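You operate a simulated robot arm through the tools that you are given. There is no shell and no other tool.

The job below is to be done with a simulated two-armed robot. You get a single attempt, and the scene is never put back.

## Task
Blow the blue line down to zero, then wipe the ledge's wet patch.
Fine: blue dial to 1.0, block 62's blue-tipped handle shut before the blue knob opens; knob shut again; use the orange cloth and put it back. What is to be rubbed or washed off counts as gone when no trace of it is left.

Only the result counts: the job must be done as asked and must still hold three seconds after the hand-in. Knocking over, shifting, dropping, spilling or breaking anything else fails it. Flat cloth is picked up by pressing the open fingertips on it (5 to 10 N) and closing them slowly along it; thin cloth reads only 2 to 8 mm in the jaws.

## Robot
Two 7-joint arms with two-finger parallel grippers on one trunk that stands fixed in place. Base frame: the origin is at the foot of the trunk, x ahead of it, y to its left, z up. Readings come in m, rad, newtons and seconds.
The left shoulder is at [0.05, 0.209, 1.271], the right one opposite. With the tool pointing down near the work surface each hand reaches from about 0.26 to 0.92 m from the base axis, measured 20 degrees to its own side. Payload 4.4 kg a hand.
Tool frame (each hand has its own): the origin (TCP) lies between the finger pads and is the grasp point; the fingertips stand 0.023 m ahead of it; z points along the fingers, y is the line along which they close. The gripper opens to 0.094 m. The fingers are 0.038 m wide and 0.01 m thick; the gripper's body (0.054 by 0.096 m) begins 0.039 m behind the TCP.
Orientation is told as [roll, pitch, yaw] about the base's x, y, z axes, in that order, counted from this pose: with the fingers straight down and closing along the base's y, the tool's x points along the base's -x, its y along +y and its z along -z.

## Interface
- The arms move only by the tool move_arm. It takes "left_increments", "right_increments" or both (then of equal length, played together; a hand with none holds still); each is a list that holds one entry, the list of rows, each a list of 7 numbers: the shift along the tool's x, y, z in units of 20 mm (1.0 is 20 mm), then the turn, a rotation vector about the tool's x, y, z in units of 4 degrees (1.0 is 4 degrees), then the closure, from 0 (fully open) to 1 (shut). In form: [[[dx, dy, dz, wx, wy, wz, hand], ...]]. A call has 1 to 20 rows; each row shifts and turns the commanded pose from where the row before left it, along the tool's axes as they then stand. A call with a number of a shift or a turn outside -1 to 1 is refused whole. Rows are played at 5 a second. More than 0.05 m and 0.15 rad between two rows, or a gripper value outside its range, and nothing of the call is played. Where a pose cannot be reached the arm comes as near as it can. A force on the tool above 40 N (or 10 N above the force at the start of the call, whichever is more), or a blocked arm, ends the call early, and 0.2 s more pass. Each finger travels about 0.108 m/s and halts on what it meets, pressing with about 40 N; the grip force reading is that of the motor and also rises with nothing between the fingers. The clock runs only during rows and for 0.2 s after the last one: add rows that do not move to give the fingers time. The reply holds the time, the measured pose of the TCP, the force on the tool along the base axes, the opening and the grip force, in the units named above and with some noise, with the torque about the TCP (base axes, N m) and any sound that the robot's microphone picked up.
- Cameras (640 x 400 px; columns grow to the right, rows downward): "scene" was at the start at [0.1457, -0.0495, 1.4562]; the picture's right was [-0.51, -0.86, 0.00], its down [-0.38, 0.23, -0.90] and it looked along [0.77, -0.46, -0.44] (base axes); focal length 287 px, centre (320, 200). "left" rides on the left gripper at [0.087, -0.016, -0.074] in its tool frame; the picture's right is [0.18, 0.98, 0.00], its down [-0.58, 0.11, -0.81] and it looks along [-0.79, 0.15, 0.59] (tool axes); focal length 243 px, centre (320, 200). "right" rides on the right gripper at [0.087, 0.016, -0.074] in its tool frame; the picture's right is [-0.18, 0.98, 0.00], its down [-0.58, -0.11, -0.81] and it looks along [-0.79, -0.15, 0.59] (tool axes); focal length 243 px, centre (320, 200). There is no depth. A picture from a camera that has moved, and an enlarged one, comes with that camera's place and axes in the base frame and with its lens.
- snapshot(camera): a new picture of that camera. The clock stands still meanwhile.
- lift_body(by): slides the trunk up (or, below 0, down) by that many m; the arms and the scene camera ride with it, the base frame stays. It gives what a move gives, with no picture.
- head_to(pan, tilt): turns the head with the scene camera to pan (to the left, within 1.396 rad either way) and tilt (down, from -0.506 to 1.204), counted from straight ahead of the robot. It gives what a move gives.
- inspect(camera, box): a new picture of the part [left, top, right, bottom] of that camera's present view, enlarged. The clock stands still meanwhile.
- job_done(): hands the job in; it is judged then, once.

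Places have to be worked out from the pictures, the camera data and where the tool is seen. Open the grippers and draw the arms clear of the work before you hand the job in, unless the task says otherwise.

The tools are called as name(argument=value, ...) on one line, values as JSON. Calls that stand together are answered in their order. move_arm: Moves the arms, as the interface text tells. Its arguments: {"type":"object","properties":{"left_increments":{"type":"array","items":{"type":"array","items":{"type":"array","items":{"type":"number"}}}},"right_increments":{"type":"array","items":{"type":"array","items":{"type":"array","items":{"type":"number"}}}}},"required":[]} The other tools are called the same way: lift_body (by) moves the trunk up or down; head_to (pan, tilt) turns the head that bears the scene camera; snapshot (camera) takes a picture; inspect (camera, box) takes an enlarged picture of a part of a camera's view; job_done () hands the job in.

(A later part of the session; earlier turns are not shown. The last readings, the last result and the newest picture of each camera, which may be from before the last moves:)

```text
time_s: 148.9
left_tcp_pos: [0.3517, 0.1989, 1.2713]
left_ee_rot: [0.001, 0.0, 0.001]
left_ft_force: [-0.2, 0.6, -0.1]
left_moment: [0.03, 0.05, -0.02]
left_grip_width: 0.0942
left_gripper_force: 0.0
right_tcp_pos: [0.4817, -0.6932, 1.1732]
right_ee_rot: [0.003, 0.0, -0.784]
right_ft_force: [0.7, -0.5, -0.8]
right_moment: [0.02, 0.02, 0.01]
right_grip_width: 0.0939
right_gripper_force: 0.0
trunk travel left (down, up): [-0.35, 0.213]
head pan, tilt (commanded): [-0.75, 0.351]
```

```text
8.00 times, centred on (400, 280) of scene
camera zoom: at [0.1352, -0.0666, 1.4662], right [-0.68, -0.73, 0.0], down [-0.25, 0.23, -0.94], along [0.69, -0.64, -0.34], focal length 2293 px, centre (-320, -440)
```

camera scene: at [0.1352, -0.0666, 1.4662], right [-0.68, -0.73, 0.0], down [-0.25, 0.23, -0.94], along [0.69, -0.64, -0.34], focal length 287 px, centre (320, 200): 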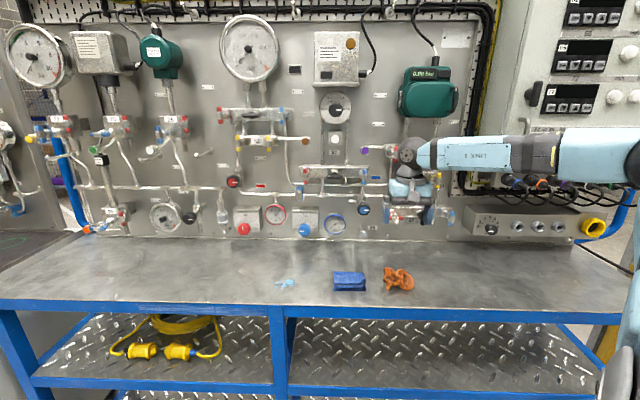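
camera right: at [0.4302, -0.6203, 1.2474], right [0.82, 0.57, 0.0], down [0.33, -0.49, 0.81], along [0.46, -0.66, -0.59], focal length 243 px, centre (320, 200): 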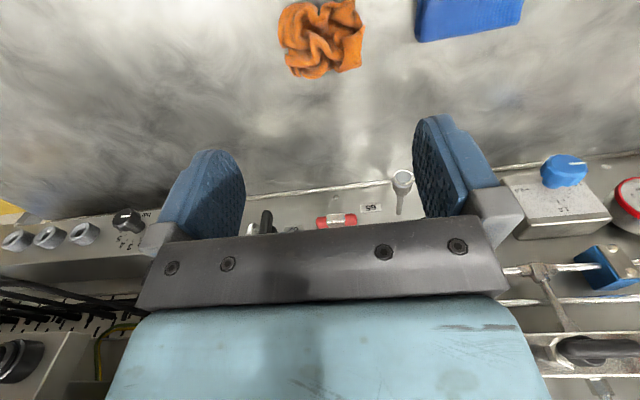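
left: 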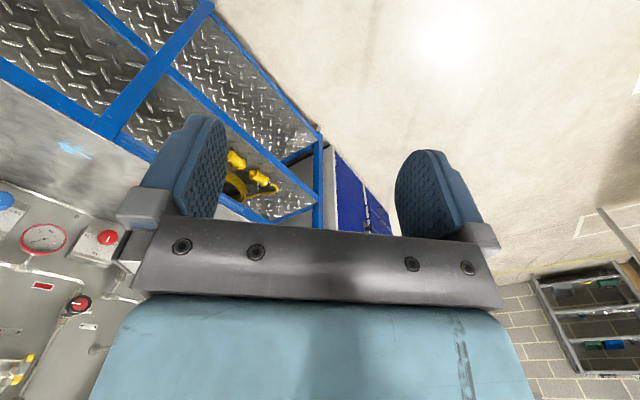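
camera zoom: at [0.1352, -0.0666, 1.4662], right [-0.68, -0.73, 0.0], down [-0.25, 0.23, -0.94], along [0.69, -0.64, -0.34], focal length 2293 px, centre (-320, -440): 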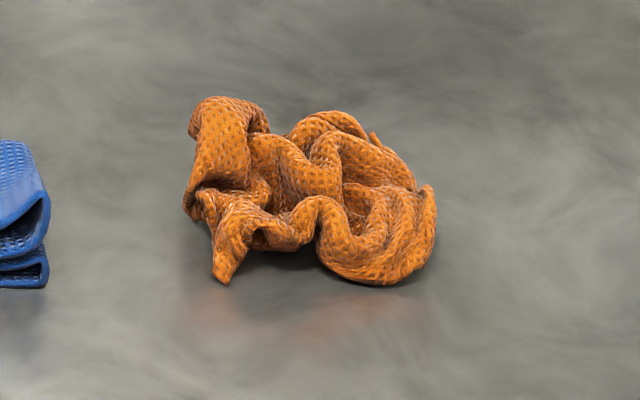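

I'll descend over the cloth with the fingers fully open, stopping with the tips around the upper part of the folds.

move_arm(right_increments=[[[-0.056, 0.01, 0.95, 0, 0, 0, 0], [-0.056, 0.01, 0.95, 0, 0, 0, 0], [-0.056, 0.01, 0.95, 0, 0, 0, 0], [-0.056, 0.01, 0.95, 0, 0, 0, 0], [-0.056, 0.01, 0.95, 0, 0, 0, 0], [-0.056, 0.01, 0.95, 0, 0, 0, 0], [-0.056, 0.01, 0.95, 0, 0, 0, 0], [-0.056, 0.01, 0.95, 0, 0, 0, 0]]])

snapshot(camera="right")

inspect(camera="scene", box=[340, 220, 460, 310])

```text
time_s: 150.7
left_tcp_pos: [0.3543, 0.1993, 1.2708]
left_ee_rot: [0.001, 0.0, 0.003]
left_ft_force: [0.2, 0.0, -0.5]
left_moment: [-0.04, -0.01, 0.01]
left_grip_width: 0.0939
left_gripper_force: 0.0
right_tcp_pos: [0.4884, -0.6962, 1.0212]
right_ee_rot: [-0.003, -0.002, -0.785]
right_ft_force: [-0.3, -0.6, -0.1]
right_moment: [-0.01, 0.0, 0.0]
right_grip_width: 0.0937
right_gripper_force: 0.0
trunk travel left (down, up): [-0.35, 0.213]
head pan, tilt (commanded): [-0.75, 0.351]
```

```text
taken
camera right: at [0.4371, -0.6237, 1.0955], right [0.82, 0.57, 0.0], down [0.34, -0.49, 0.81], along [0.46, -0.66, -0.59], focal length 243 px, centre (320, 200)
```

right: 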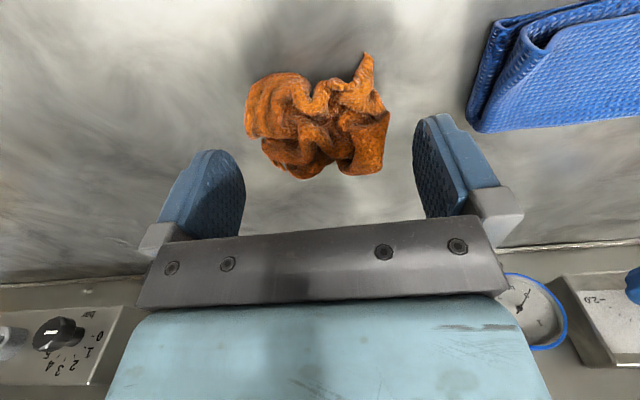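

```text
4.44 times, centred on (400, 265) of scene
camera zoom: at [0.1356, -0.0661, 1.4662], right [-0.68, -0.73, 0.0], down [-0.25, 0.23, -0.94], along [0.69, -0.64, -0.34], focal length 1274 px, centre (-36, -89)
```

zoom: 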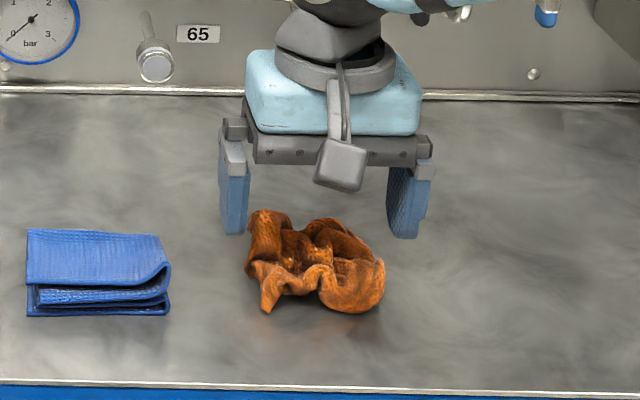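

The cloth centre is about t=0.831, 6 mm nearer than the hand. I'll shift and lower the last 30 mm slowly.

move_arm(right_increments=[[[0.33, -0.02, 0, 0, 0, 0, 0], [0, 0, 0.25, 0, 0, 0, 0], [0, 0, 0.25, 0, 0, 0, 0], [0, 0, 0.25, 0, 0, 0, 0], [0, 0, 0.25, 0, 0, 0, 0], [0, 0, 0, 0, 0, 0, 0]]])

snapshot(camera="right")

inspect(camera="scene", box=[340, 220, 460, 310])

```text
time_s: 152.1
left_tcp_pos: [0.3525, 0.1997, 1.2711]
left_ee_rot: [0.0, -0.001, 0.001]
left_ft_force: [-0.3, 0.4, 0.1]
left_moment: [-0.02, 0.0, -0.01]
left_grip_width: 0.0943
left_gripper_force: 0.1
right_tcp_pos: [0.4831, -0.691, 1.003]
right_ee_rot: [0.004, -0.001, -0.783]
right_ft_force: [0.2, -0.1, 0.0]
right_moment: [0.03, 0.0, -0.02]
right_grip_width: 0.094
right_gripper_force: 0.2
trunk travel left (down, up): [-0.35, 0.213]
head pan, tilt (commanded): [-0.75, 0.351]
```

```text
taken
camera right: at [0.432, -0.6187, 1.077], right [0.82, 0.57, 0.0], down [0.33, -0.49, 0.81], along [0.46, -0.66, -0.59], focal length 243 px, centre (320, 200)
```

right: 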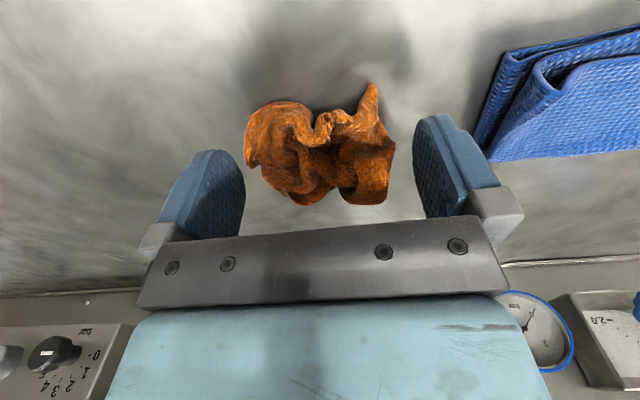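

```text
4.44 times, centred on (400, 265) of scene
camera zoom: at [0.135, -0.0657, 1.4663], right [-0.68, -0.73, 0.0], down [-0.25, 0.23, -0.94], along [0.69, -0.64, -0.34], focal length 1274 px, centre (-36, -89)
```

zoom: 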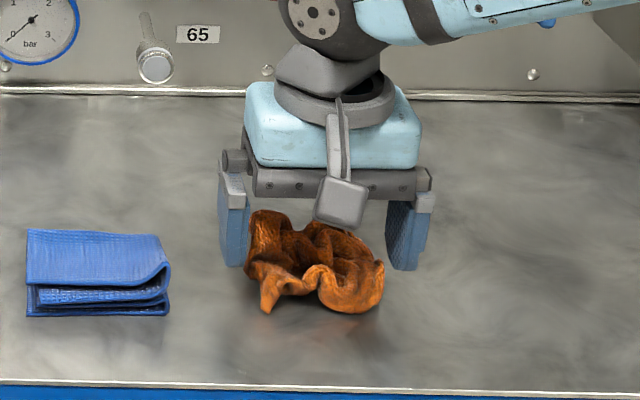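

No contact yet and the cloth lies between the fingers. Lowering another 10 mm slowly.

move_arm(right_increments=[[[0, 0, 0.125, 0, 0, 0, 0], [0, 0, 0.125, 0, 0, 0, 0], [0, 0, 0.125, 0, 0, 0, 0], [0, 0, 0.125, 0, 0, 0, 0], [0, 0, 0, 0, 0, 0, 0]]])

```text
time_s: 153.3
left_tcp_pos: [0.3527, 0.2003, 1.2708]
left_ee_rot: [-0.001, 0.0, 0.001]
left_ft_force: [0.2, 0.2, 0.7]
left_moment: [0.0, 0.01, 0.01]
left_grip_width: 0.0941
left_gripper_force: 0.1
right_tcp_pos: [0.4827, -0.6916, 0.9915]
right_ee_rot: [0.003, 0.0, -0.784]
right_ft_force: [0.0, 0.7, 0.2]
right_moment: [0.02, -0.01, 0.03]
right_grip_width: 0.094
right_gripper_force: 0.1
trunk travel left (down, up): [-0.35, 0.213]
head pan, tilt (commanded): [-0.75, 0.351]
```

Still free at tip height 0.9685. I'll feel for the ledge in 2 mm steps.

move_arm(right_increments=[[[0, 0, 0.1, 0, 0, 0, 0], [0, 0, 0.1, 0, 0, 0, 0], [0, 0, 0, 0, 0, 0, 0]]])

```text
time_s: 154.1
left_tcp_pos: [0.3518, 0.1998, 1.2706]
left_ee_rot: [-0.001, 0.0, 0.002]
left_ft_force: [0.1, -0.6, 0.8]
left_moment: [0.01, 0.01, 0.04]
left_grip_width: 0.0937
left_gripper_force: 0.0
right_tcp_pos: [0.4839, -0.6914, 0.9893]
right_ee_rot: [0.0, 0.0, -0.784]
right_ft_force: [0.0, 0.1, -0.7]
right_moment: [-0.04, 0.04, 0.0]
right_grip_width: 0.094
right_gripper_force: 0.0
trunk travel left (down, up): [-0.35, 0.213]
head pan, tilt (commanded): [-0.75, 0.351]
```

move_arm(right_increments=[[[0, 0, 0.1, 0, 0, 0, 0], [0, 0, 0.1, 0, 0, 0, 0], [0, 0, 0.1, 0, 0, 0, 0], [0, 0, 0, 0, 0, 0, 0]]])

```text
time_s: 155.1
left_tcp_pos: [0.3533, 0.1991, 1.2709]
left_ee_rot: [-0.001, 0.0, 0.001]
left_ft_force: [-0.1, 0.6, -0.6]
left_moment: [-0.01, -0.02, -0.01]
left_grip_width: 0.0941
left_gripper_force: 0.1
right_tcp_pos: [0.4835, -0.6917, 0.9818]
right_ee_rot: [-0.001, -0.001, -0.784]
right_ft_force: [0.6, 0.3, -0.3]
right_moment: [0.02, -0.01, 0.0]
right_grip_width: 0.0941
right_gripper_force: 0.1
trunk travel left (down, up): [-0.35, 0.213]
head pan, tilt (commanded): [-0.75, 0.351]
```

Tips are now at z=0.959 without contact, so the ledge is a bit lower than I thought. Continuing down in 2 mm steps.

move_arm(right_increments=[[[0, 0, 0.1, 0, 0, 0, 0], [0, 0, 0.1, 0, 0, 0, 0], [0, 0, 0.1, 0, 0, 0, 0], [0, 0, 0, 0, 0, 0, 0]]])

snapshot(camera="right")

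```text
time_s: 156.1
left_tcp_pos: [0.3535, 0.2003, 1.2709]
left_ee_rot: [0.0, 0.0, 0.002]
left_ft_force: [-0.9, -0.5, 0.4]
left_moment: [-0.04, 0.0, -0.01]
left_grip_width: 0.094
left_gripper_force: 0.0
right_tcp_pos: [0.4824, -0.6913, 0.9769]
right_ee_rot: [0.0, 0.0, -0.783]
right_ft_force: [-0.2, 0.1, -0.5]
right_moment: [-0.02, 0.0, 0.02]
right_grip_width: 0.094
right_gripper_force: 0.0
trunk travel left (down, up): [-0.35, 0.213]
head pan, tilt (commanded): [-0.75, 0.351]
```

```text
taken
camera right: at [0.4316, -0.6195, 1.0505], right [0.82, 0.57, 0.0], down [0.33, -0.49, 0.81], along [0.46, -0.66, -0.59], focal length 243 px, centre (320, 200)
```

right: 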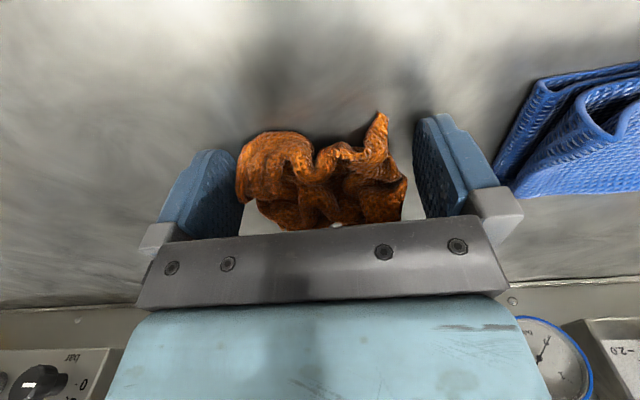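

The tips are at about z=0.954, with the cloth between the pads. I'll raise 6 mm so some cloth remains below the tips, then close slowly.

move_arm(right_increments=[[[0, 0, -0.3, 0, 0, 0, 0], [0, 0, 0, 0, 0, 0, 0.15], [0, 0, 0, 0, 0, 0, 0.3], [0, 0, 0, 0, 0, 0, 0.4], [0, 0, 0, 0, 0, 0, 0.5], [0, 0, 0, 0, 0, 0, 0.6], [0, 0, 0, 0, 0, 0, 0.7], [0, 0, 0, 0, 0, 0, 0.8], [0, 0, 0, 0, 0, 0, 0.9], [0, 0, 0, 0, 0, 0, 1], [0, 0, 0, 0, 0, 0, 1]]])

snapshot(camera="right")

inspect(camera="scene", box=[340, 220, 460, 310])

```text
time_s: 158.5
left_tcp_pos: [0.3531, 0.1998, 1.2704]
left_ee_rot: [-0.001, -0.001, -0.001]
left_ft_force: [-0.1, 0.4, 0.8]
left_moment: [0.03, -0.02, 0.04]
left_grip_width: 0.0941
left_gripper_force: 0.1
right_tcp_pos: [0.483, -0.6929, 0.9819]
right_ee_rot: [0.0, 0.001, -0.783]
right_ft_force: [-0.6, -0.7, -0.4]
right_moment: [0.0, -0.01, -0.01]
right_grip_width: 0.0829
right_gripper_force: 39.6
trunk travel left (down, up): [-0.35, 0.213]
head pan, tilt (commanded): [-0.75, 0.351]
```

```text
taken
camera right: at [0.4317, -0.6193, 1.0565], right [0.82, 0.57, 0.0], down [0.33, -0.49, 0.81], along [0.46, -0.66, -0.59], focal length 243 px, centre (320, 200)
```

right: 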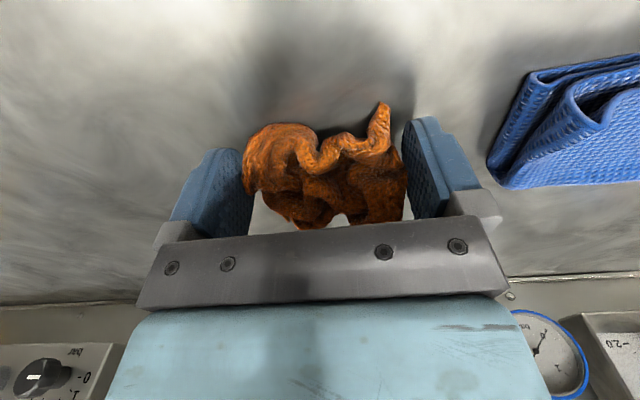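

```text
4.44 times, centred on (400, 265) of scene
camera zoom: at [0.1351, -0.0658, 1.4662], right [-0.68, -0.73, 0.0], down [-0.25, 0.23, -0.94], along [0.69, -0.64, -0.34], focal length 1274 px, centre (-36, -89)
```

zoom: 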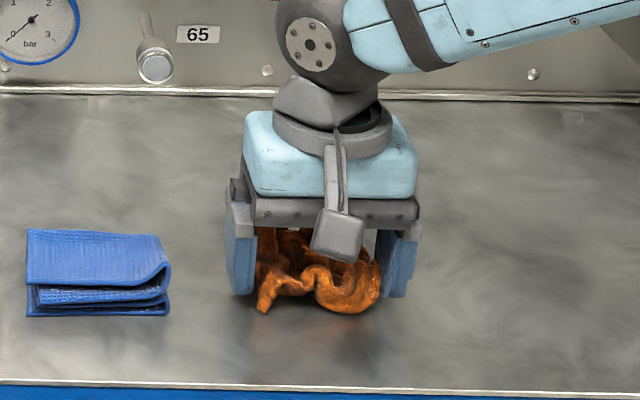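

The crumpled cloth behaves as a firm lump: gripped at 83 mm with 40 N. I'll lift it a little and check that it comes along.

move_arm(right_increments=[[[0, 0, -0.5, 0, 0, 0, 1], [0, 0, -0.5, 0, 0, 0, 1], [0, 0, -0.5, 0, 0, 0, 1], [0, 0, -0.5, 0, 0, 0, 1], [0, 0, 0, 0, 0, 0, 1]]])

snapshot(camera="right")

inspect(camera="scene", box=[340, 220, 460, 310])

```text
time_s: 159.7
left_tcp_pos: [0.353, 0.1996, 1.2705]
left_ee_rot: [-0.001, 0.0, 0.001]
left_ft_force: [-0.4, 0.2, -0.1]
left_moment: [0.0, -0.04, -0.01]
left_grip_width: 0.0939
left_gripper_force: 0.1
right_tcp_pos: [0.4824, -0.6909, 1.022]
right_ee_rot: [0.001, 0.002, -0.783]
right_ft_force: [0.0, -0.8, 0.0]
right_moment: [-0.02, 0.01, 0.03]
right_grip_width: 0.0828
right_gripper_force: 39.8
trunk travel left (down, up): [-0.35, 0.213]
head pan, tilt (commanded): [-0.75, 0.351]
```

```text
taken
camera right: at [0.4325, -0.6189, 1.0961], right [0.82, 0.57, 0.0], down [0.34, -0.49, 0.81], along [0.46, -0.66, -0.59], focal length 243 px, centre (320, 200)
```

right: 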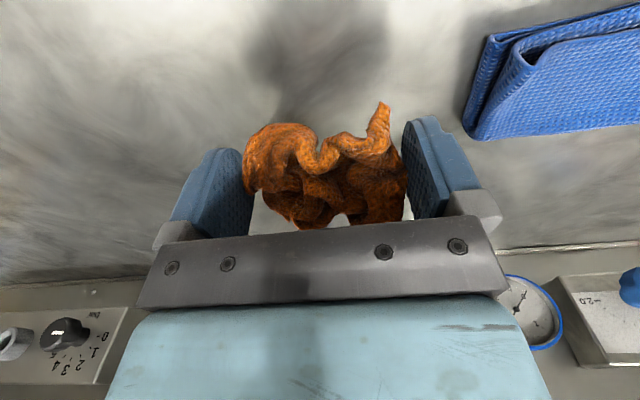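

```text
4.44 times, centred on (400, 265) of scene
camera zoom: at [0.1352, -0.066, 1.4662], right [-0.68, -0.73, 0.0], down [-0.25, 0.23, -0.94], along [0.69, -0.64, -0.34], focal length 1274 px, centre (-36, -89)
```

zoom: 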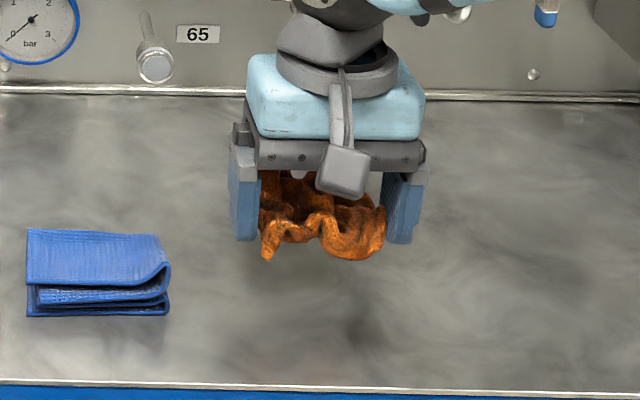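

The cloth comes up firmly. I note its home: TCP (0.483, -0.692, 0.982), yaw -0.783. Now I'll raise it and carry it left over the blue cloth to the wet patch (about s=-0.176, t=0.837).

move_arm(right_increments=[[[0, 0, -1, 0, 0, 0, 1], [0, 0, -1, 0, 0, 0, 1], [0, 0, -1, 0, 0, 0, 1], [-0.02, 0.95, 0, 0, 0, 0, 1], [-0.02, 0.95, 0, 0, 0, 0, 1], [-0.02, 0.95, 0, 0, 0, 0, 1], [-0.02, 0.95, 0, 0, 0, 0, 1], [-0.02, 0.95, 0, 0, 0, 0, 1], [-0.02, 0.95, 0, 0, 0, 0, 1], [-0.02, 0.95, 0, 0, 0, 0, 1], [-0.02, 0.95, 0, 0, 0, 0, 1], [-0.02, 0.95, 0, 0, 0, 0, 1], [-0.02, 0.95, 0, 0, 0, 0, 1], [-0.02, 0.95, 0, 0, 0, 0, 1], [-0.02, 0.95, 0, 0, 0, 0, 1], [-0.02, 0.95, 0, 0, 0, 0, 1], [-0.02, 0.95, 0, 0, 0, 0, 1], [-0.02, 0.95, 0, 0, 0, 0, 1], [-0.02, 0.95, 0, 0, 0, 0, 1], [-0.02, 0.95, 0, 0, 0, 0, 1]]])

snapshot(camera="right")

snapshot(camera="scene")

```text
time_s: 163.9
left_tcp_pos: [0.3539, 0.2006, 1.2693]
left_ee_rot: [-0.002, 0.001, 0.002]
left_ft_force: [-0.4, -0.5, -0.3]
left_moment: [-0.03, -0.01, 0.0]
left_grip_width: 0.0937
left_gripper_force: 0.0
right_tcp_pos: [0.7164, -0.4679, 1.083]
right_ee_rot: [0.002, 0.001, -0.784]
right_ft_force: [0.0, 0.2, -0.8]
right_moment: [-0.03, 0.05, 0.02]
right_grip_width: 0.0828
right_gripper_force: 40.7
trunk travel left (down, up): [-0.35, 0.213]
head pan, tilt (commanded): [-0.75, 0.351]
```

```text
taken
camera right: at [0.6647, -0.3954, 1.157], right [0.82, 0.57, 0.0], down [0.34, -0.49, 0.81], along [0.46, -0.66, -0.59], focal length 243 px, centre (320, 200)
```

right: 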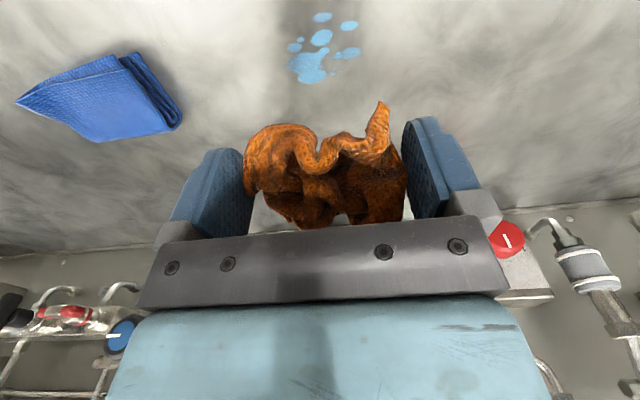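

```text
taken
camera scene: at [0.1357, -0.0652, 1.4662], right [-0.68, -0.73, 0.0], down [-0.25, 0.23, -0.94], along [0.69, -0.64, -0.34], focal length 287 px, centre (320, 200)
```

scene: 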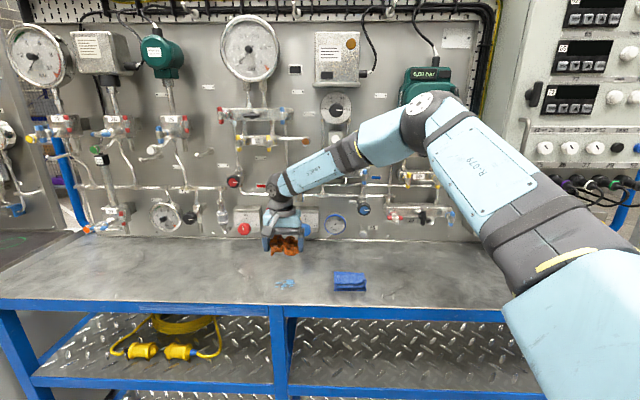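

The patch spans about s -0.205…-0.147, t 0.808…0.857, right under the cloth. Lowering to just above contact height.

move_arm(right_increments=[[[0.05, 0, 0.95, 0, 0, 0, 1], [0.05, 0, 0.95, 0, 0, 0, 1], [0.05, 0, 0.95, 0, 0, 0, 1], [0.05, 0, 0.95, 0, 0, 0, 1], [0, 0, 0.5, 0, 0, 0, 1], [0, 0, 0.3, 0, 0, 0, 1], [0, 0, 0.1, 0, 0, 0, 1], [0, 0, 0.1, 0, 0, 0, 1], [0, 0, 0, 0, 0, 0, 1]]])

```text
time_s: 165.9
left_tcp_pos: [0.3526, 0.1998, 1.2708]
left_ee_rot: [0.001, 0.001, 0.001]
left_ft_force: [-0.3, 0.7, 0.7]
left_moment: [0.01, -0.04, 0.0]
left_grip_width: 0.0936
left_gripper_force: 0.0
right_tcp_pos: [0.7017, -0.4659, 0.9951]
right_ee_rot: [0.002, 0.0, -0.785]
right_ft_force: [0.4, 1.0, 0.4]
right_moment: [0.02, 0.01, 0.01]
right_grip_width: 0.0827
right_gripper_force: 40.0
right hand out of reach, approached as far as the arm can: row 5, 6
trunk travel left (down, up): [-0.35, 0.213]
head pan, tilt (commanded): [-0.75, 0.351]
```

The arm ran out of downward reach here at z=0.995. I'll raise the hand 0.1 m and lower the trunk 0.1 m to regain reach, also re-centring over the patch.

move_arm(right_increments=[[[-0.07, 0.09, -1, 0, 0, 0, 1], [-0.07, 0.09, -1, 0, 0, 0, 1], [-0.07, 0.09, -1, 0, 0, 0, 1], [-0.07, 0.09, -1, 0, 0, 0, 1], [-0.07, 0.09, -1, 0, 0, 0, 1]]])

lift_body(by=-0.1)

snapshot(camera="right")

snapshot(camera="scene")

```text
time_s: 167.1
left_tcp_pos: [0.3529, 0.1999, 1.2704]
left_ee_rot: [-0.001, 0.0, 0.002]
left_ft_force: [-0.7, -0.6, 0.4]
left_moment: [-0.02, 0.0, 0.02]
left_grip_width: 0.0938
left_gripper_force: 0.1
right_tcp_pos: [0.7142, -0.4634, 1.0941]
right_ee_rot: [0.002, 0.0, -0.783]
right_ft_force: [0.7, 0.1, 0.5]
right_moment: [0.03, 0.01, 0.01]
right_grip_width: 0.0828
right_gripper_force: 40.0
trunk travel left (down, up): [-0.35, 0.213]
head pan, tilt (commanded): [-0.75, 0.351]
```

```text
time_s: 168.4
left_tcp_pos: [0.3535, 0.1997, 1.1715]
left_ee_rot: [-0.001, 0.001, 0.001]
left_ft_force: [-0.7, 0.3, 0.3]
left_moment: [0.02, 0.02, 0.0]
left_grip_width: 0.094
left_gripper_force: 0.0
right_tcp_pos: [0.714, -0.4641, 0.9943]
right_ee_rot: [0.002, -0.001, -0.785]
right_ft_force: [0.4, -0.4, 0.0]
right_moment: [0.01, -0.01, 0.0]
right_grip_width: 0.0828
right_gripper_force: 40.1
trunk travel left (down, up): [-0.25, 0.313]
head pan, tilt (commanded): [-0.75, 0.351]
```

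```text
taken
camera right: at [0.6632, -0.3917, 1.0677], right [0.82, 0.57, 0.0], down [0.33, -0.49, 0.81], along [0.46, -0.66, -0.59], focal length 243 px, centre (320, 200)
```

right: 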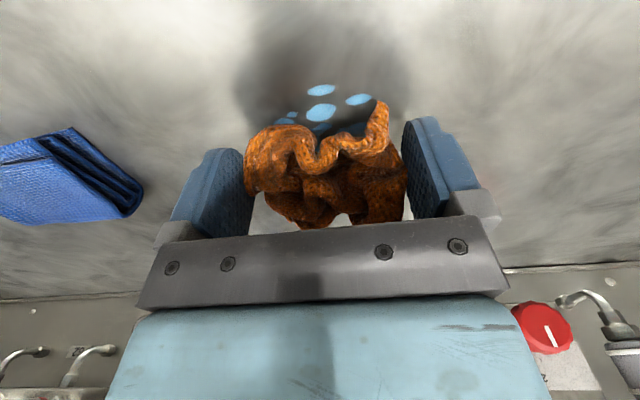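

```text
taken
camera scene: at [0.1348, -0.0657, 1.3663], right [-0.68, -0.73, 0.0], down [-0.25, 0.23, -0.94], along [0.69, -0.64, -0.34], focal length 287 px, centre (320, 200)
```

scene: 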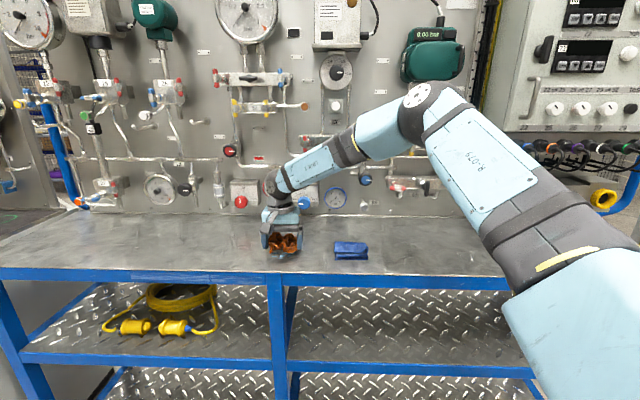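

Now centred over the patch at z=0.994 with spare reach. Lowering gently until the cloth touches.

move_arm(right_increments=[[[0, 0, 0.15, 0, 0, 0, 1], [0, 0, 0.15, 0, 0, 0, 1], [0, 0, 0.15, 0, 0, 0, 1], [0, 0, 0.1, 0, 0, 0, 1], [0, 0, 0, 0, 0, 0, 1]]])

```text
time_s: 169.6
left_tcp_pos: [0.3534, 0.2003, 1.1717]
left_ee_rot: [-0.001, 0.001, 0.001]
left_ft_force: [1.2, 1.2, -0.7]
left_moment: [0.0, 0.0, -0.01]
left_grip_width: 0.094
left_gripper_force: 0.1
right_tcp_pos: [0.7146, -0.4648, 0.9829]
right_ee_rot: [0.001, 0.0, -0.785]
right_ft_force: [-0.3, -0.9, 2.2]
right_moment: [-0.03, 0.07, -0.03]
right_grip_width: 0.0829
right_gripper_force: 40.2
trunk travel left (down, up): [-0.25, 0.313]
head pan, tilt (commanded): [-0.75, 0.351]
```

Contact felt (2 N) at z=0.983. Pressing about 1 mm more for a light wiping force.

move_arm(right_increments=[[[0, 0, 0.05, 0, 0, 0, 1], [0, 0, 0, 0, 0, 0, 1]]])

```text
time_s: 170.2
left_tcp_pos: [0.3524, 0.2011, 1.1702]
left_ee_rot: [-0.002, 0.0, 0.001]
left_ft_force: [-0.2, 0.5, 0.3]
left_moment: [0.02, 0.02, -0.03]
left_grip_width: 0.094
left_gripper_force: 0.0
right_tcp_pos: [0.7148, -0.4631, 0.9833]
right_ee_rot: [0.002, 0.001, -0.784]
right_ft_force: [0.7, -2.2, 7.9]
right_moment: [-0.25, 0.14, 0.01]
right_grip_width: 0.0827
right_gripper_force: 39.8
trunk travel left (down, up): [-0.25, 0.313]
head pan, tilt (commanded): [-0.75, 0.351]
```

8 N of press: good. Wiping back and forth along the bench by ±48 mm.

move_arm(right_increments=[[[0, 0.6, 0, 0, 0, 0, 1], [0, 0.6, 0, 0, 0, 0, 1], [0, 0.6, 0, 0, 0, 0, 1], [0, 0.6, 0, 0, 0, 0, 1], [0, -0.6, 0, 0, 0, 0, 1], [0, -0.6, 0, 0, 0, 0, 1], [0, -0.6, 0, 0, 0, 0, 1], [0, -0.6, 0, 0, 0, 0, 1], [0, -0.6, 0, 0, 0, 0, 1], [0, -0.6, 0, 0, 0, 0, 1], [0, -0.6, 0, 0, 0, 0, 1], [0, -0.6, 0, 0, 0, 0, 1], [0, 0.6, 0, 0, 0, 0, 1], [0, 0.6, 0, 0, 0, 0, 1], [0, 0.6, 0, 0, 0, 0, 1], [0, 0.6, 0, 0, 0, 0, 1]]])

snapshot(camera="right")

inspect(camera="scene", box=[220, 200, 380, 290])

```text
time_s: 173.6
left_tcp_pos: [0.3514, 0.2007, 1.1711]
left_ee_rot: [-0.001, -0.001, 0.003]
left_ft_force: [-0.2, 0.4, 0.1]
left_moment: [0.0, 0.01, 0.01]
left_grip_width: 0.0942
left_gripper_force: 0.2
right_tcp_pos: [0.7137, -0.464, 0.9813]
right_ee_rot: [-0.001, 0.001, -0.784]
right_ft_force: [-3.3, -4.2, 8.8]
right_moment: [-0.25, 0.07, -0.07]
right_grip_width: 0.0826
right_gripper_force: 39.6
trunk travel left (down, up): [-0.25, 0.313]
head pan, tilt (commanded): [-0.75, 0.351]
```

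```text
taken
camera right: at [0.6621, -0.3913, 1.056], right [0.82, 0.57, 0.0], down [0.33, -0.49, 0.81], along [0.46, -0.66, -0.59], focal length 243 px, centre (320, 200)
```

right: 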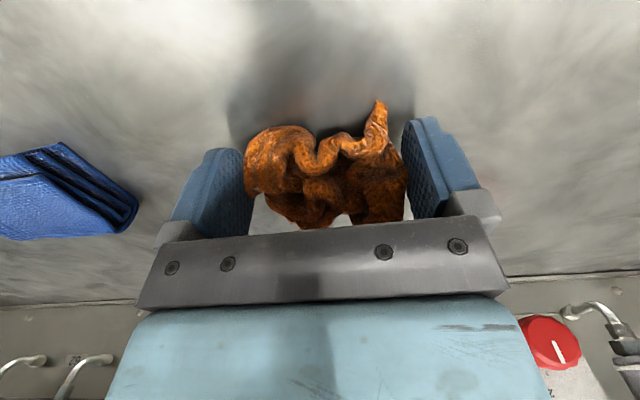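

```text
4.00 times, centred on (300, 245) of scene
camera zoom: at [0.1337, -0.0654, 1.3664], right [-0.68, -0.73, 0.0], down [-0.25, 0.23, -0.94], along [0.69, -0.64, -0.34], focal length 1147 px, centre (400, 20)
```

zoom: 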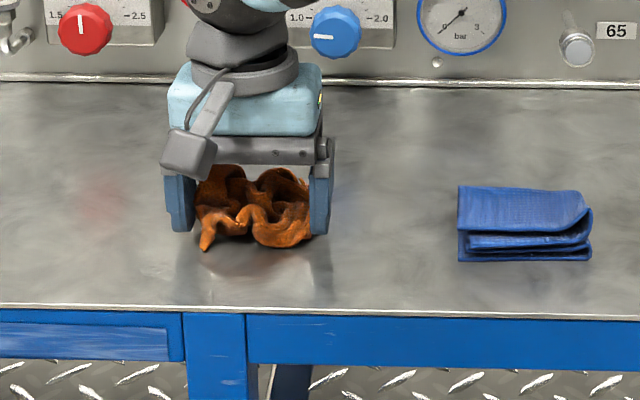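

Visible blobs are gone on the near side. I'll do more strokes, nearer and farther, to cover the whole patch area.

move_arm(right_increments=[[[0.6, 0.3, 0, 0, 0, 0, 1], [0.5, 0.6, 0, 0, 0, 0, 1], [0, 0.6, 0, 0, 0, 0, 1], [0, -0.7, 0, 0, 0, 0, 1], [0, -0.7, 0, 0, 0, 0, 1], [0, -0.7, 0, 0, 0, 0, 1], [0, -0.7, 0, 0, 0, 0, 1], [-0.6, -0.2, 0, 0, 0, 0, 1], [-0.6, 0, 0, 0, 0, 0, 1], [-0.6, 0, 0, 0, 0, 0, 1], [-0.4, 0.2, 0, 0, 0, 0, 1], [0, 0.7, 0, 0, 0, 0, 1], [0, 0.7, 0, 0, 0, 0, 1], [0, 0.7, 0, 0, 0, 0, 1], [0, 0.6, 0, 0, 0, 0, 1], [0.3, -0.3, 0, 0, 0, 0, 1], [0.3, -0.4, 0, 0, 0, 0, 1], [0.5, 0, 0, 0, 0, 0, 1]]])

inspect(camera="scene", box=[220, 200, 380, 290])

```text
time_s: 177.4
left_tcp_pos: [0.3534, 0.1992, 1.1706]
left_ee_rot: [-0.002, 0.0, 0.002]
left_ft_force: [-0.3, -0.3, -1.0]
left_moment: [-0.03, 0.02, 0.01]
left_grip_width: 0.0942
left_gripper_force: 0.0
right_tcp_pos: [0.7239, -0.4528, 0.9826]
right_ee_rot: [-0.001, 0.001, -0.786]
right_ft_force: [-0.1, -1.6, 2.6]
right_moment: [-0.05, -0.03, -0.03]
right_grip_width: 0.0832
right_gripper_force: 40.1
trunk travel left (down, up): [-0.25, 0.313]
head pan, tilt (commanded): [-0.75, 0.351]
```

```text
4.00 times, centred on (300, 245) of scene
camera zoom: at [0.1347, -0.0654, 1.3663], right [-0.68, -0.73, 0.0], down [-0.25, 0.23, -0.94], along [0.69, -0.64, -0.34], focal length 1147 px, centre (400, 20)
```

zoom: 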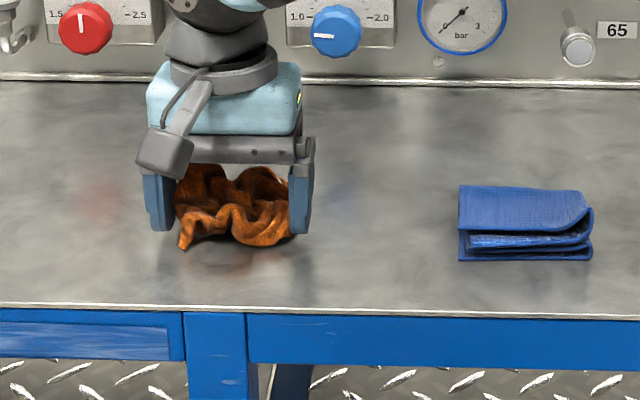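

I'll lift the cloth clear and look at the patch area.

move_arm(right_increments=[[[0, 0, -1, 0, 0, 0, 1], [0, 0, -1, 0, 0, 0, 1], [0, 0, -1, 0, 0, 0, 1], [0, 0, -1, 0, 0, 0, 1], [0, 0, -1, 0, 0, 0, 1]]])

snapshot(camera="right")

inspect(camera="scene", box=[220, 200, 380, 290])

```text
time_s: 178.6
left_tcp_pos: [0.353, 0.1999, 1.1704]
left_ee_rot: [-0.002, 0.001, 0.002]
left_ft_force: [0.2, -0.4, 0.2]
left_moment: [0.06, 0.01, 0.01]
left_grip_width: 0.0941
left_gripper_force: 0.0
right_tcp_pos: [0.723, -0.4533, 1.0814]
right_ee_rot: [0.001, 0.0, -0.784]
right_ft_force: [-0.1, 0.2, -0.2]
right_moment: [0.01, -0.01, 0.0]
right_grip_width: 0.0828
right_gripper_force: 40.1
trunk travel left (down, up): [-0.25, 0.313]
head pan, tilt (commanded): [-0.75, 0.351]
```

```text
taken
camera right: at [0.6722, -0.382, 1.1557], right [0.82, 0.57, 0.0], down [0.33, -0.49, 0.81], along [0.46, -0.66, -0.59], focal length 243 px, centre (320, 200)
```

right: 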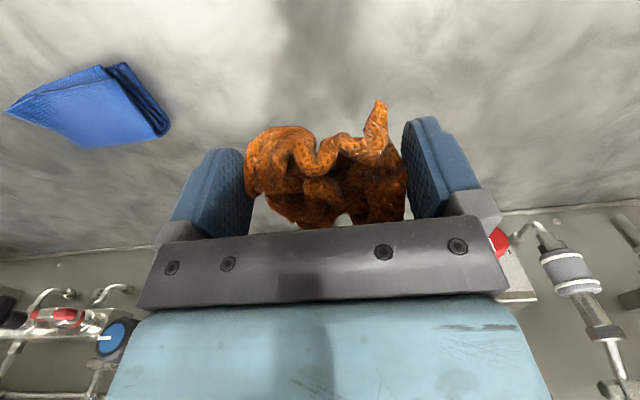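

```text
4.00 times, centred on (300, 245) of scene
camera zoom: at [0.1347, -0.0656, 1.3663], right [-0.68, -0.73, 0.0], down [-0.25, 0.23, -0.94], along [0.69, -0.64, -0.34], focal length 1147 px, centre (400, 20)
```

zoom: 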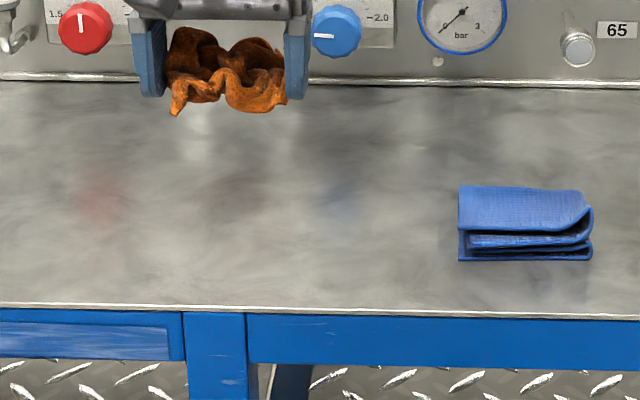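

The blobs appear gone; the faint red/blue tints are reflections of the dials. I'll zoom in to look for faint traces.

inspect(camera="right", box=[240, 0, 420, 110])

inspect(camera="scene", box=[255, 225, 335, 275])

```text
3.56 times, centred on (330, 55) of right
camera zoom: at [0.6722, -0.382, 1.1557], right [0.82, 0.57, 0.0], down [0.33, -0.49, 0.81], along [0.46, -0.66, -0.59], focal length 863 px, centre (284, 716)
```

zoom: 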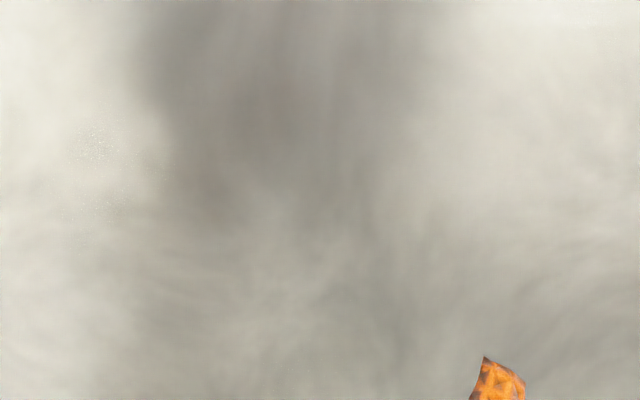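

```text
8.00 times, centred on (295, 250) of scene
camera zoom: at [0.1347, -0.0656, 1.3663], right [-0.68, -0.73, 0.0], down [-0.25, 0.23, -0.94], along [0.69, -0.64, -0.34], focal length 2293 px, centre (520, -200)
```

zoom: 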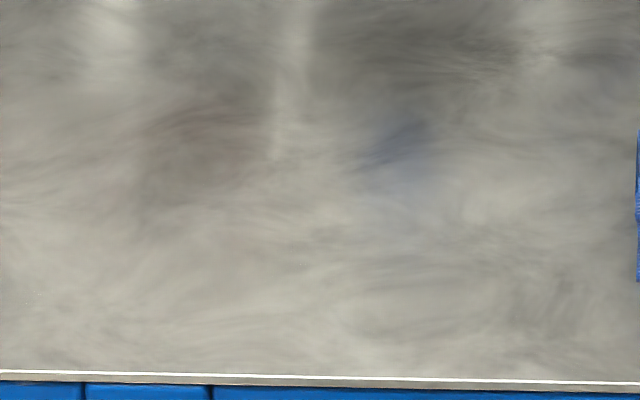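

Looks clean; there's a faint white speckle near one spot that I want to examine closer.

inspect(camera="right", box=[245, 20, 305, 80])

inspect(camera="right", box=[290, 0, 380, 60])

inspect(camera="scene", box=[270, 235, 310, 265])

```text
6.67 times, centred on (275, 50) of right
camera zoom: at [0.6722, -0.382, 1.1557], right [0.82, 0.57, 0.0], down [0.33, -0.49, 0.81], along [0.46, -0.66, -0.59], focal length 1618 px, centre (620, 1200)
```

zoom: 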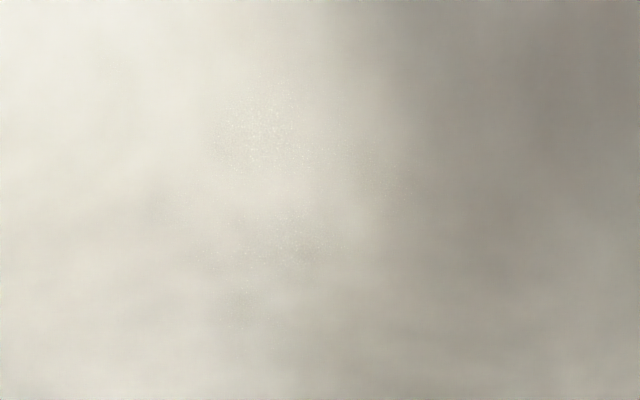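

```text
6.67 times, centred on (335, 30) of right
camera zoom: at [0.6722, -0.382, 1.1557], right [0.82, 0.57, 0.0], down [0.33, -0.49, 0.81], along [0.46, -0.66, -0.59], focal length 1618 px, centre (220, 1333)
```

zoom: 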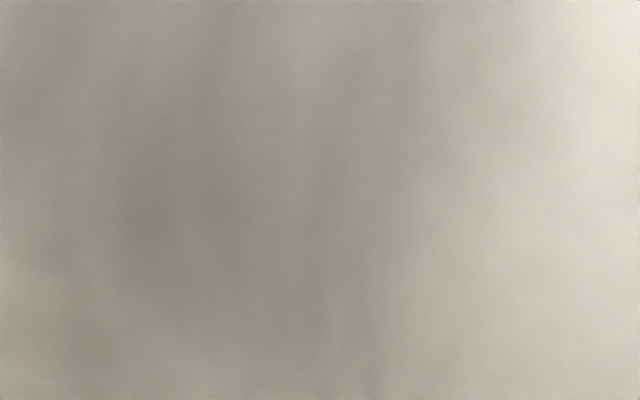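

```text
13.33 times, centred on (290, 250) of scene
camera zoom: at [0.1347, -0.0656, 1.3663], right [-0.68, -0.73, 0.0], down [-0.25, 0.23, -0.94], along [0.69, -0.64, -0.34], focal length 3822 px, centre (720, -467)
```

zoom: 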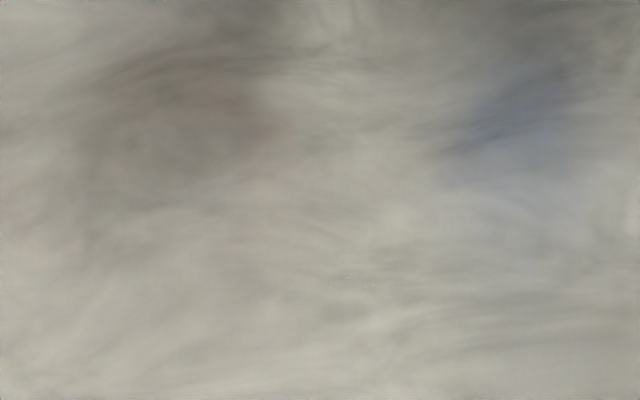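

There may be faint remnants near s=-0.155, t=0.81–0.82. I'll go back down there and rub a denser, wider raster.

move_arm(right_increments=[[[0.25, -0.38, 1, 0, 0, 0, 1], [0.25, -0.38, 1, 0, 0, 0, 1], [0.25, -0.38, 1, 0, 0, 0, 1], [0.25, -0.38, 1, 0, 0, 0, 1], [0, 0, 0.6, 0, 0, 0, 1], [0, 0, 0.2, 0, 0, 0, 1], [0, 0, 0.1, 0, 0, 0, 1], [0, 0, 0.05, 0, 0, 0, 1], [0, 0, 0, 0, 0, 0, 1]]])

```text
time_s: 180.6
left_tcp_pos: [0.3523, 0.1994, 1.1714]
left_ee_rot: [0.001, -0.001, 0.001]
left_ft_force: [0.0, -1.2, -0.4]
left_moment: [-0.01, -0.03, 0.03]
left_grip_width: 0.0941
left_gripper_force: 0.1
right_tcp_pos: [0.6892, -0.4604, 0.9806]
right_ee_rot: [0.0, 0.001, -0.783]
right_ft_force: [0.8, -0.3, 0.4]
right_moment: [0.0, 0.03, 0.02]
right_grip_width: 0.0826
right_gripper_force: 40.1
trunk travel left (down, up): [-0.25, 0.313]
head pan, tilt (commanded): [-0.75, 0.351]
```

No contact yet at z=0.9806 (the cloth has slid up slightly in the grip). Pressing on down in 1 mm steps.

move_arm(right_increments=[[[0, 0, 0.05, 0, 0, 0, 1], [0, 0, 0.05, 0, 0, 0, 1], [0, 0, 0.05, 0, 0, 0, 1], [0, 0, 0, 0, 0, 0, 1]]])

```text
time_s: 181.6
left_tcp_pos: [0.3511, 0.2012, 1.1704]
left_ee_rot: [-0.002, -0.002, 0.001]
left_ft_force: [0.3, -0.1, -0.1]
left_moment: [0.03, -0.01, 0.01]
left_grip_width: 0.0939
left_gripper_force: 0.0
right_tcp_pos: [0.6883, -0.4597, 0.9813]
right_ee_rot: [0.002, -0.002, -0.784]
right_ft_force: [1.7, -0.8, 14.7]
right_moment: [-0.26, 0.02, 0.03]
right_grip_width: 0.0825
right_gripper_force: 40.0
trunk travel left (down, up): [-0.25, 0.313]
head pan, tilt (commanded): [-0.75, 0.351]
```

15 N of press. Starting the denser raster: strokes along the bench, stepping outward 10 mm at a time.

move_arm(right_increments=[[[0, -0.6, 0, 0, 0, 0, 1], [0, -0.6, 0, 0, 0, 0, 1], [0, -0.6, 0, 0, 0, 0, 1], [-0.5, 0, 0, 0, 0, 0, 1], [0, 0.6, 0, 0, 0, 0, 1], [0, 0.6, 0, 0, 0, 0, 1], [0, 0.6, 0, 0, 0, 0, 1], [0, 0.6, 0, 0, 0, 0, 1], [0, 0.6, 0, 0, 0, 0, 1], [0, 0.6, 0, 0, 0, 0, 1], [0, 0.6, 0, 0, 0, 0, 1], [0, 0.6, 0, 0, 0, 0, 1], [-0.5, 0, 0, 0, 0, 0, 1], [0, -0.6, 0, 0, 0, 0, 1], [0, -0.6, 0, 0, 0, 0, 1], [0, -0.6, 0, 0, 0, 0, 1], [0, -0.6, 0, 0, 0, 0, 1], [0, -0.6, 0, 0, 0, 0, 1], [0, -0.6, 0, 0, 0, 0, 1], [0, -0.6, 0, 0, 0, 0, 1]]])

```text
time_s: 185.8
left_tcp_pos: [0.3511, 0.2016, 1.171]
left_ee_rot: [-0.003, -0.002, 0.001]
left_ft_force: [-0.5, -0.6, -0.9]
left_moment: [0.02, -0.01, 0.0]
left_grip_width: 0.094
left_gripper_force: 0.1
right_tcp_pos: [0.6857, -0.4903, 0.9804]
right_ee_rot: [0.002, -0.004, -0.785]
right_ft_force: [8.3, 8.4, 18.8]
right_moment: [0.03, -0.14, 0.07]
right_grip_width: 0.0834
right_gripper_force: 39.6
trunk travel left (down, up): [-0.25, 0.313]
head pan, tilt (commanded): [-0.75, 0.351]
```

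Good contact (19 N). Easing off half a millimetre and continuing the raster farther out.

move_arm(right_increments=[[[-0.5, 0, -0.03, 0, 0, 0, 1], [0, 0.6, 0, 0, 0, 0, 1], [0, 0.6, 0, 0, 0, 0, 1], [0, 0.6, 0, 0, 0, 0, 1], [0, 0.6, 0, 0, 0, 0, 1], [0, 0.6, 0, 0, 0, 0, 1], [0, 0.6, 0, 0, 0, 0, 1], [0, 0.6, 0, 0, 0, 0, 1], [-0.5, 0, 0, 0, 0, 0, 1], [0, -0.6, 0, 0, 0, 0, 1], [0, -0.6, 0, 0, 0, 0, 1], [0, -0.6, 0, 0, 0, 0, 1], [0, -0.6, 0, 0, 0, 0, 1], [0, -0.6, 0, 0, 0, 0, 1], [0, -0.6, 0, 0, 0, 0, 1], [0.7, 0, 0, 0, 0, 0, 1], [0.7, 0.2, 0, 0, 0, 0, 1], [0.7, -0.2, 0, 0, 0, 0, 1], [0.7, 0, 0, 0, 0, 0, 1]]])

```text
time_s: 189.8
left_tcp_pos: [0.3534, 0.2002, 1.1711]
left_ee_rot: [-0.002, -0.001, 0.001]
left_ft_force: [0.3, -0.1, 0.0]
left_moment: [0.0, 0.01, -0.01]
left_grip_width: 0.094
left_gripper_force: 0.0
right_tcp_pos: [0.66, -0.4596, 0.9839]
right_ee_rot: [-0.001, 0.001, -0.785]
right_ft_force: [0.9, -0.3, -0.1]
right_moment: [0.02, -0.03, -0.01]
right_grip_width: 0.0831
right_gripper_force: 40.0
right hand out of reach, approached as far as the arm can: row 8, 9
trunk travel left (down, up): [-0.25, 0.313]
head pan, tilt (commanded): [-0.75, 0.351]
```

The arm ran short of reach at the far corner and lifted slightly. I'll raise the hand 80 mm, check the surface, and lower the trunk a further 80 mm.

move_arm(right_increments=[[[0, 0.3, -1, 0, 0, 0, 1], [0, 0.3, -1, 0, 0, 0, 1], [0, 0.3, -1, 0, 0, 0, 1], [0, 0.3, -1, 0, 0, 0, 1]]])

inspect(camera="right", box=[200, 20, 440, 140])

inspect(camera="scene", box=[270, 235, 310, 265])

inspect(camera="scene", box=[220, 200, 380, 290])

```text
time_s: 190.8
left_tcp_pos: [0.3535, 0.2003, 1.1706]
left_ee_rot: [-0.001, 0.0, 0.001]
left_ft_force: [-0.8, 0.2, 0.4]
left_moment: [-0.01, -0.04, -0.01]
left_grip_width: 0.0939
left_gripper_force: 0.0
right_tcp_pos: [0.6785, -0.444, 1.0638]
right_ee_rot: [-0.001, 0.0, -0.784]
right_ft_force: [0.0, 1.7, 0.6]
right_moment: [-0.02, -0.01, -0.01]
right_grip_width: 0.0833
right_gripper_force: 40.0
trunk travel left (down, up): [-0.25, 0.313]
head pan, tilt (commanded): [-0.75, 0.351]
```

```text
2.67 times, centred on (320, 80) of right
camera zoom: at [0.6259, -0.3702, 1.1377], right [0.82, 0.57, 0.0], down [0.33, -0.49, 0.81], along [0.46, -0.66, -0.59], focal length 647 px, centre (320, 520)
```

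zoom: 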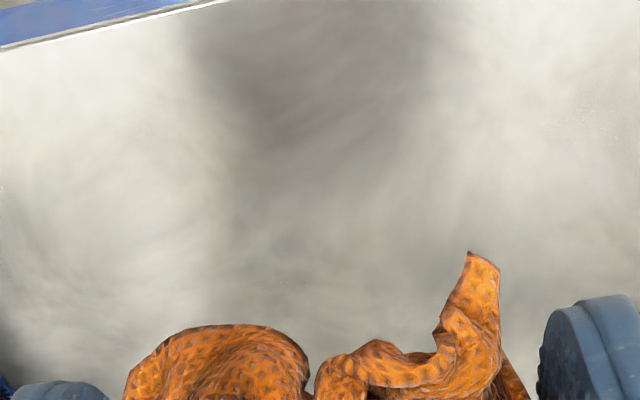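

```text
13.33 times, centred on (290, 250) of scene
camera zoom: at [0.1348, -0.0653, 1.3663], right [-0.68, -0.73, 0.0], down [-0.25, 0.23, -0.94], along [0.69, -0.64, -0.34], focal length 3822 px, centre (720, -467)
```

zoom: 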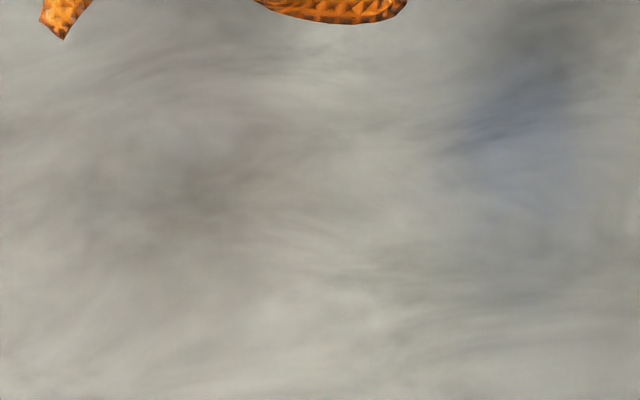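

```text
4.00 times, centred on (300, 245) of scene
camera zoom: at [0.1348, -0.0653, 1.3663], right [-0.68, -0.73, 0.0], down [-0.25, 0.23, -0.94], along [0.69, -0.64, -0.34], focal length 1147 px, centre (400, 20)
```

zoom: 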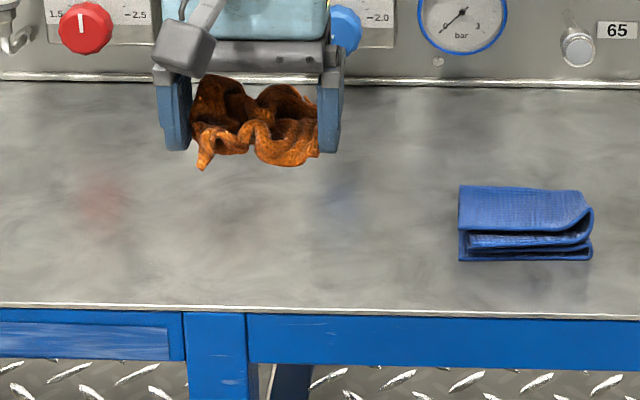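

It looks clean, but I'll make one more full, firm pass with better reach: lowering the trunk 80 mm brings the cloth back to the surface.

lift_body(by=-0.075)

move_arm(right_increments=[[[0, 0, 0.2, 0, 0, 0, 1], [0, 0, 0.1, 0, 0, 0, 1], [0, 0, 0.05, 0, 0, 0, 1], [0, 0, 0, 0, 0, 0, 1]]])

```text
time_s: 191.9
left_tcp_pos: [0.3531, 0.198, 1.096]
left_ee_rot: [0.0, 0.0, 0.001]
left_ft_force: [0.0, 0.1, 0.1]
left_moment: [0.02, 0.0, -0.01]
left_grip_width: 0.0941
left_gripper_force: 0.0
right_tcp_pos: [0.6777, -0.4437, 0.9896]
right_ee_rot: [0.003, 0.0, -0.784]
right_ft_force: [0.0, 0.4, 0.1]
right_moment: [0.01, -0.01, 0.01]
right_grip_width: 0.0834
right_gripper_force: 40.0
trunk travel left (down, up): [-0.175, 0.388]
head pan, tilt (commanded): [-0.75, 0.351]
```

```text
time_s: 192.9
left_tcp_pos: [0.3528, 0.1992, 1.0959]
left_ee_rot: [-0.001, 0.0, 0.0]
left_ft_force: [0.0, 0.0, -0.5]
left_moment: [-0.03, -0.02, -0.05]
left_grip_width: 0.0939
left_gripper_force: 0.0
right_tcp_pos: [0.6771, -0.4415, 0.981]
right_ee_rot: [0.003, 0.001, -0.784]
right_ft_force: [-0.2, -0.7, 3.3]
right_moment: [-0.13, 0.07, 0.01]
right_grip_width: 0.0833
right_gripper_force: 40.1
trunk travel left (down, up): [-0.175, 0.388]
head pan, tilt (commanded): [-0.75, 0.351]
```

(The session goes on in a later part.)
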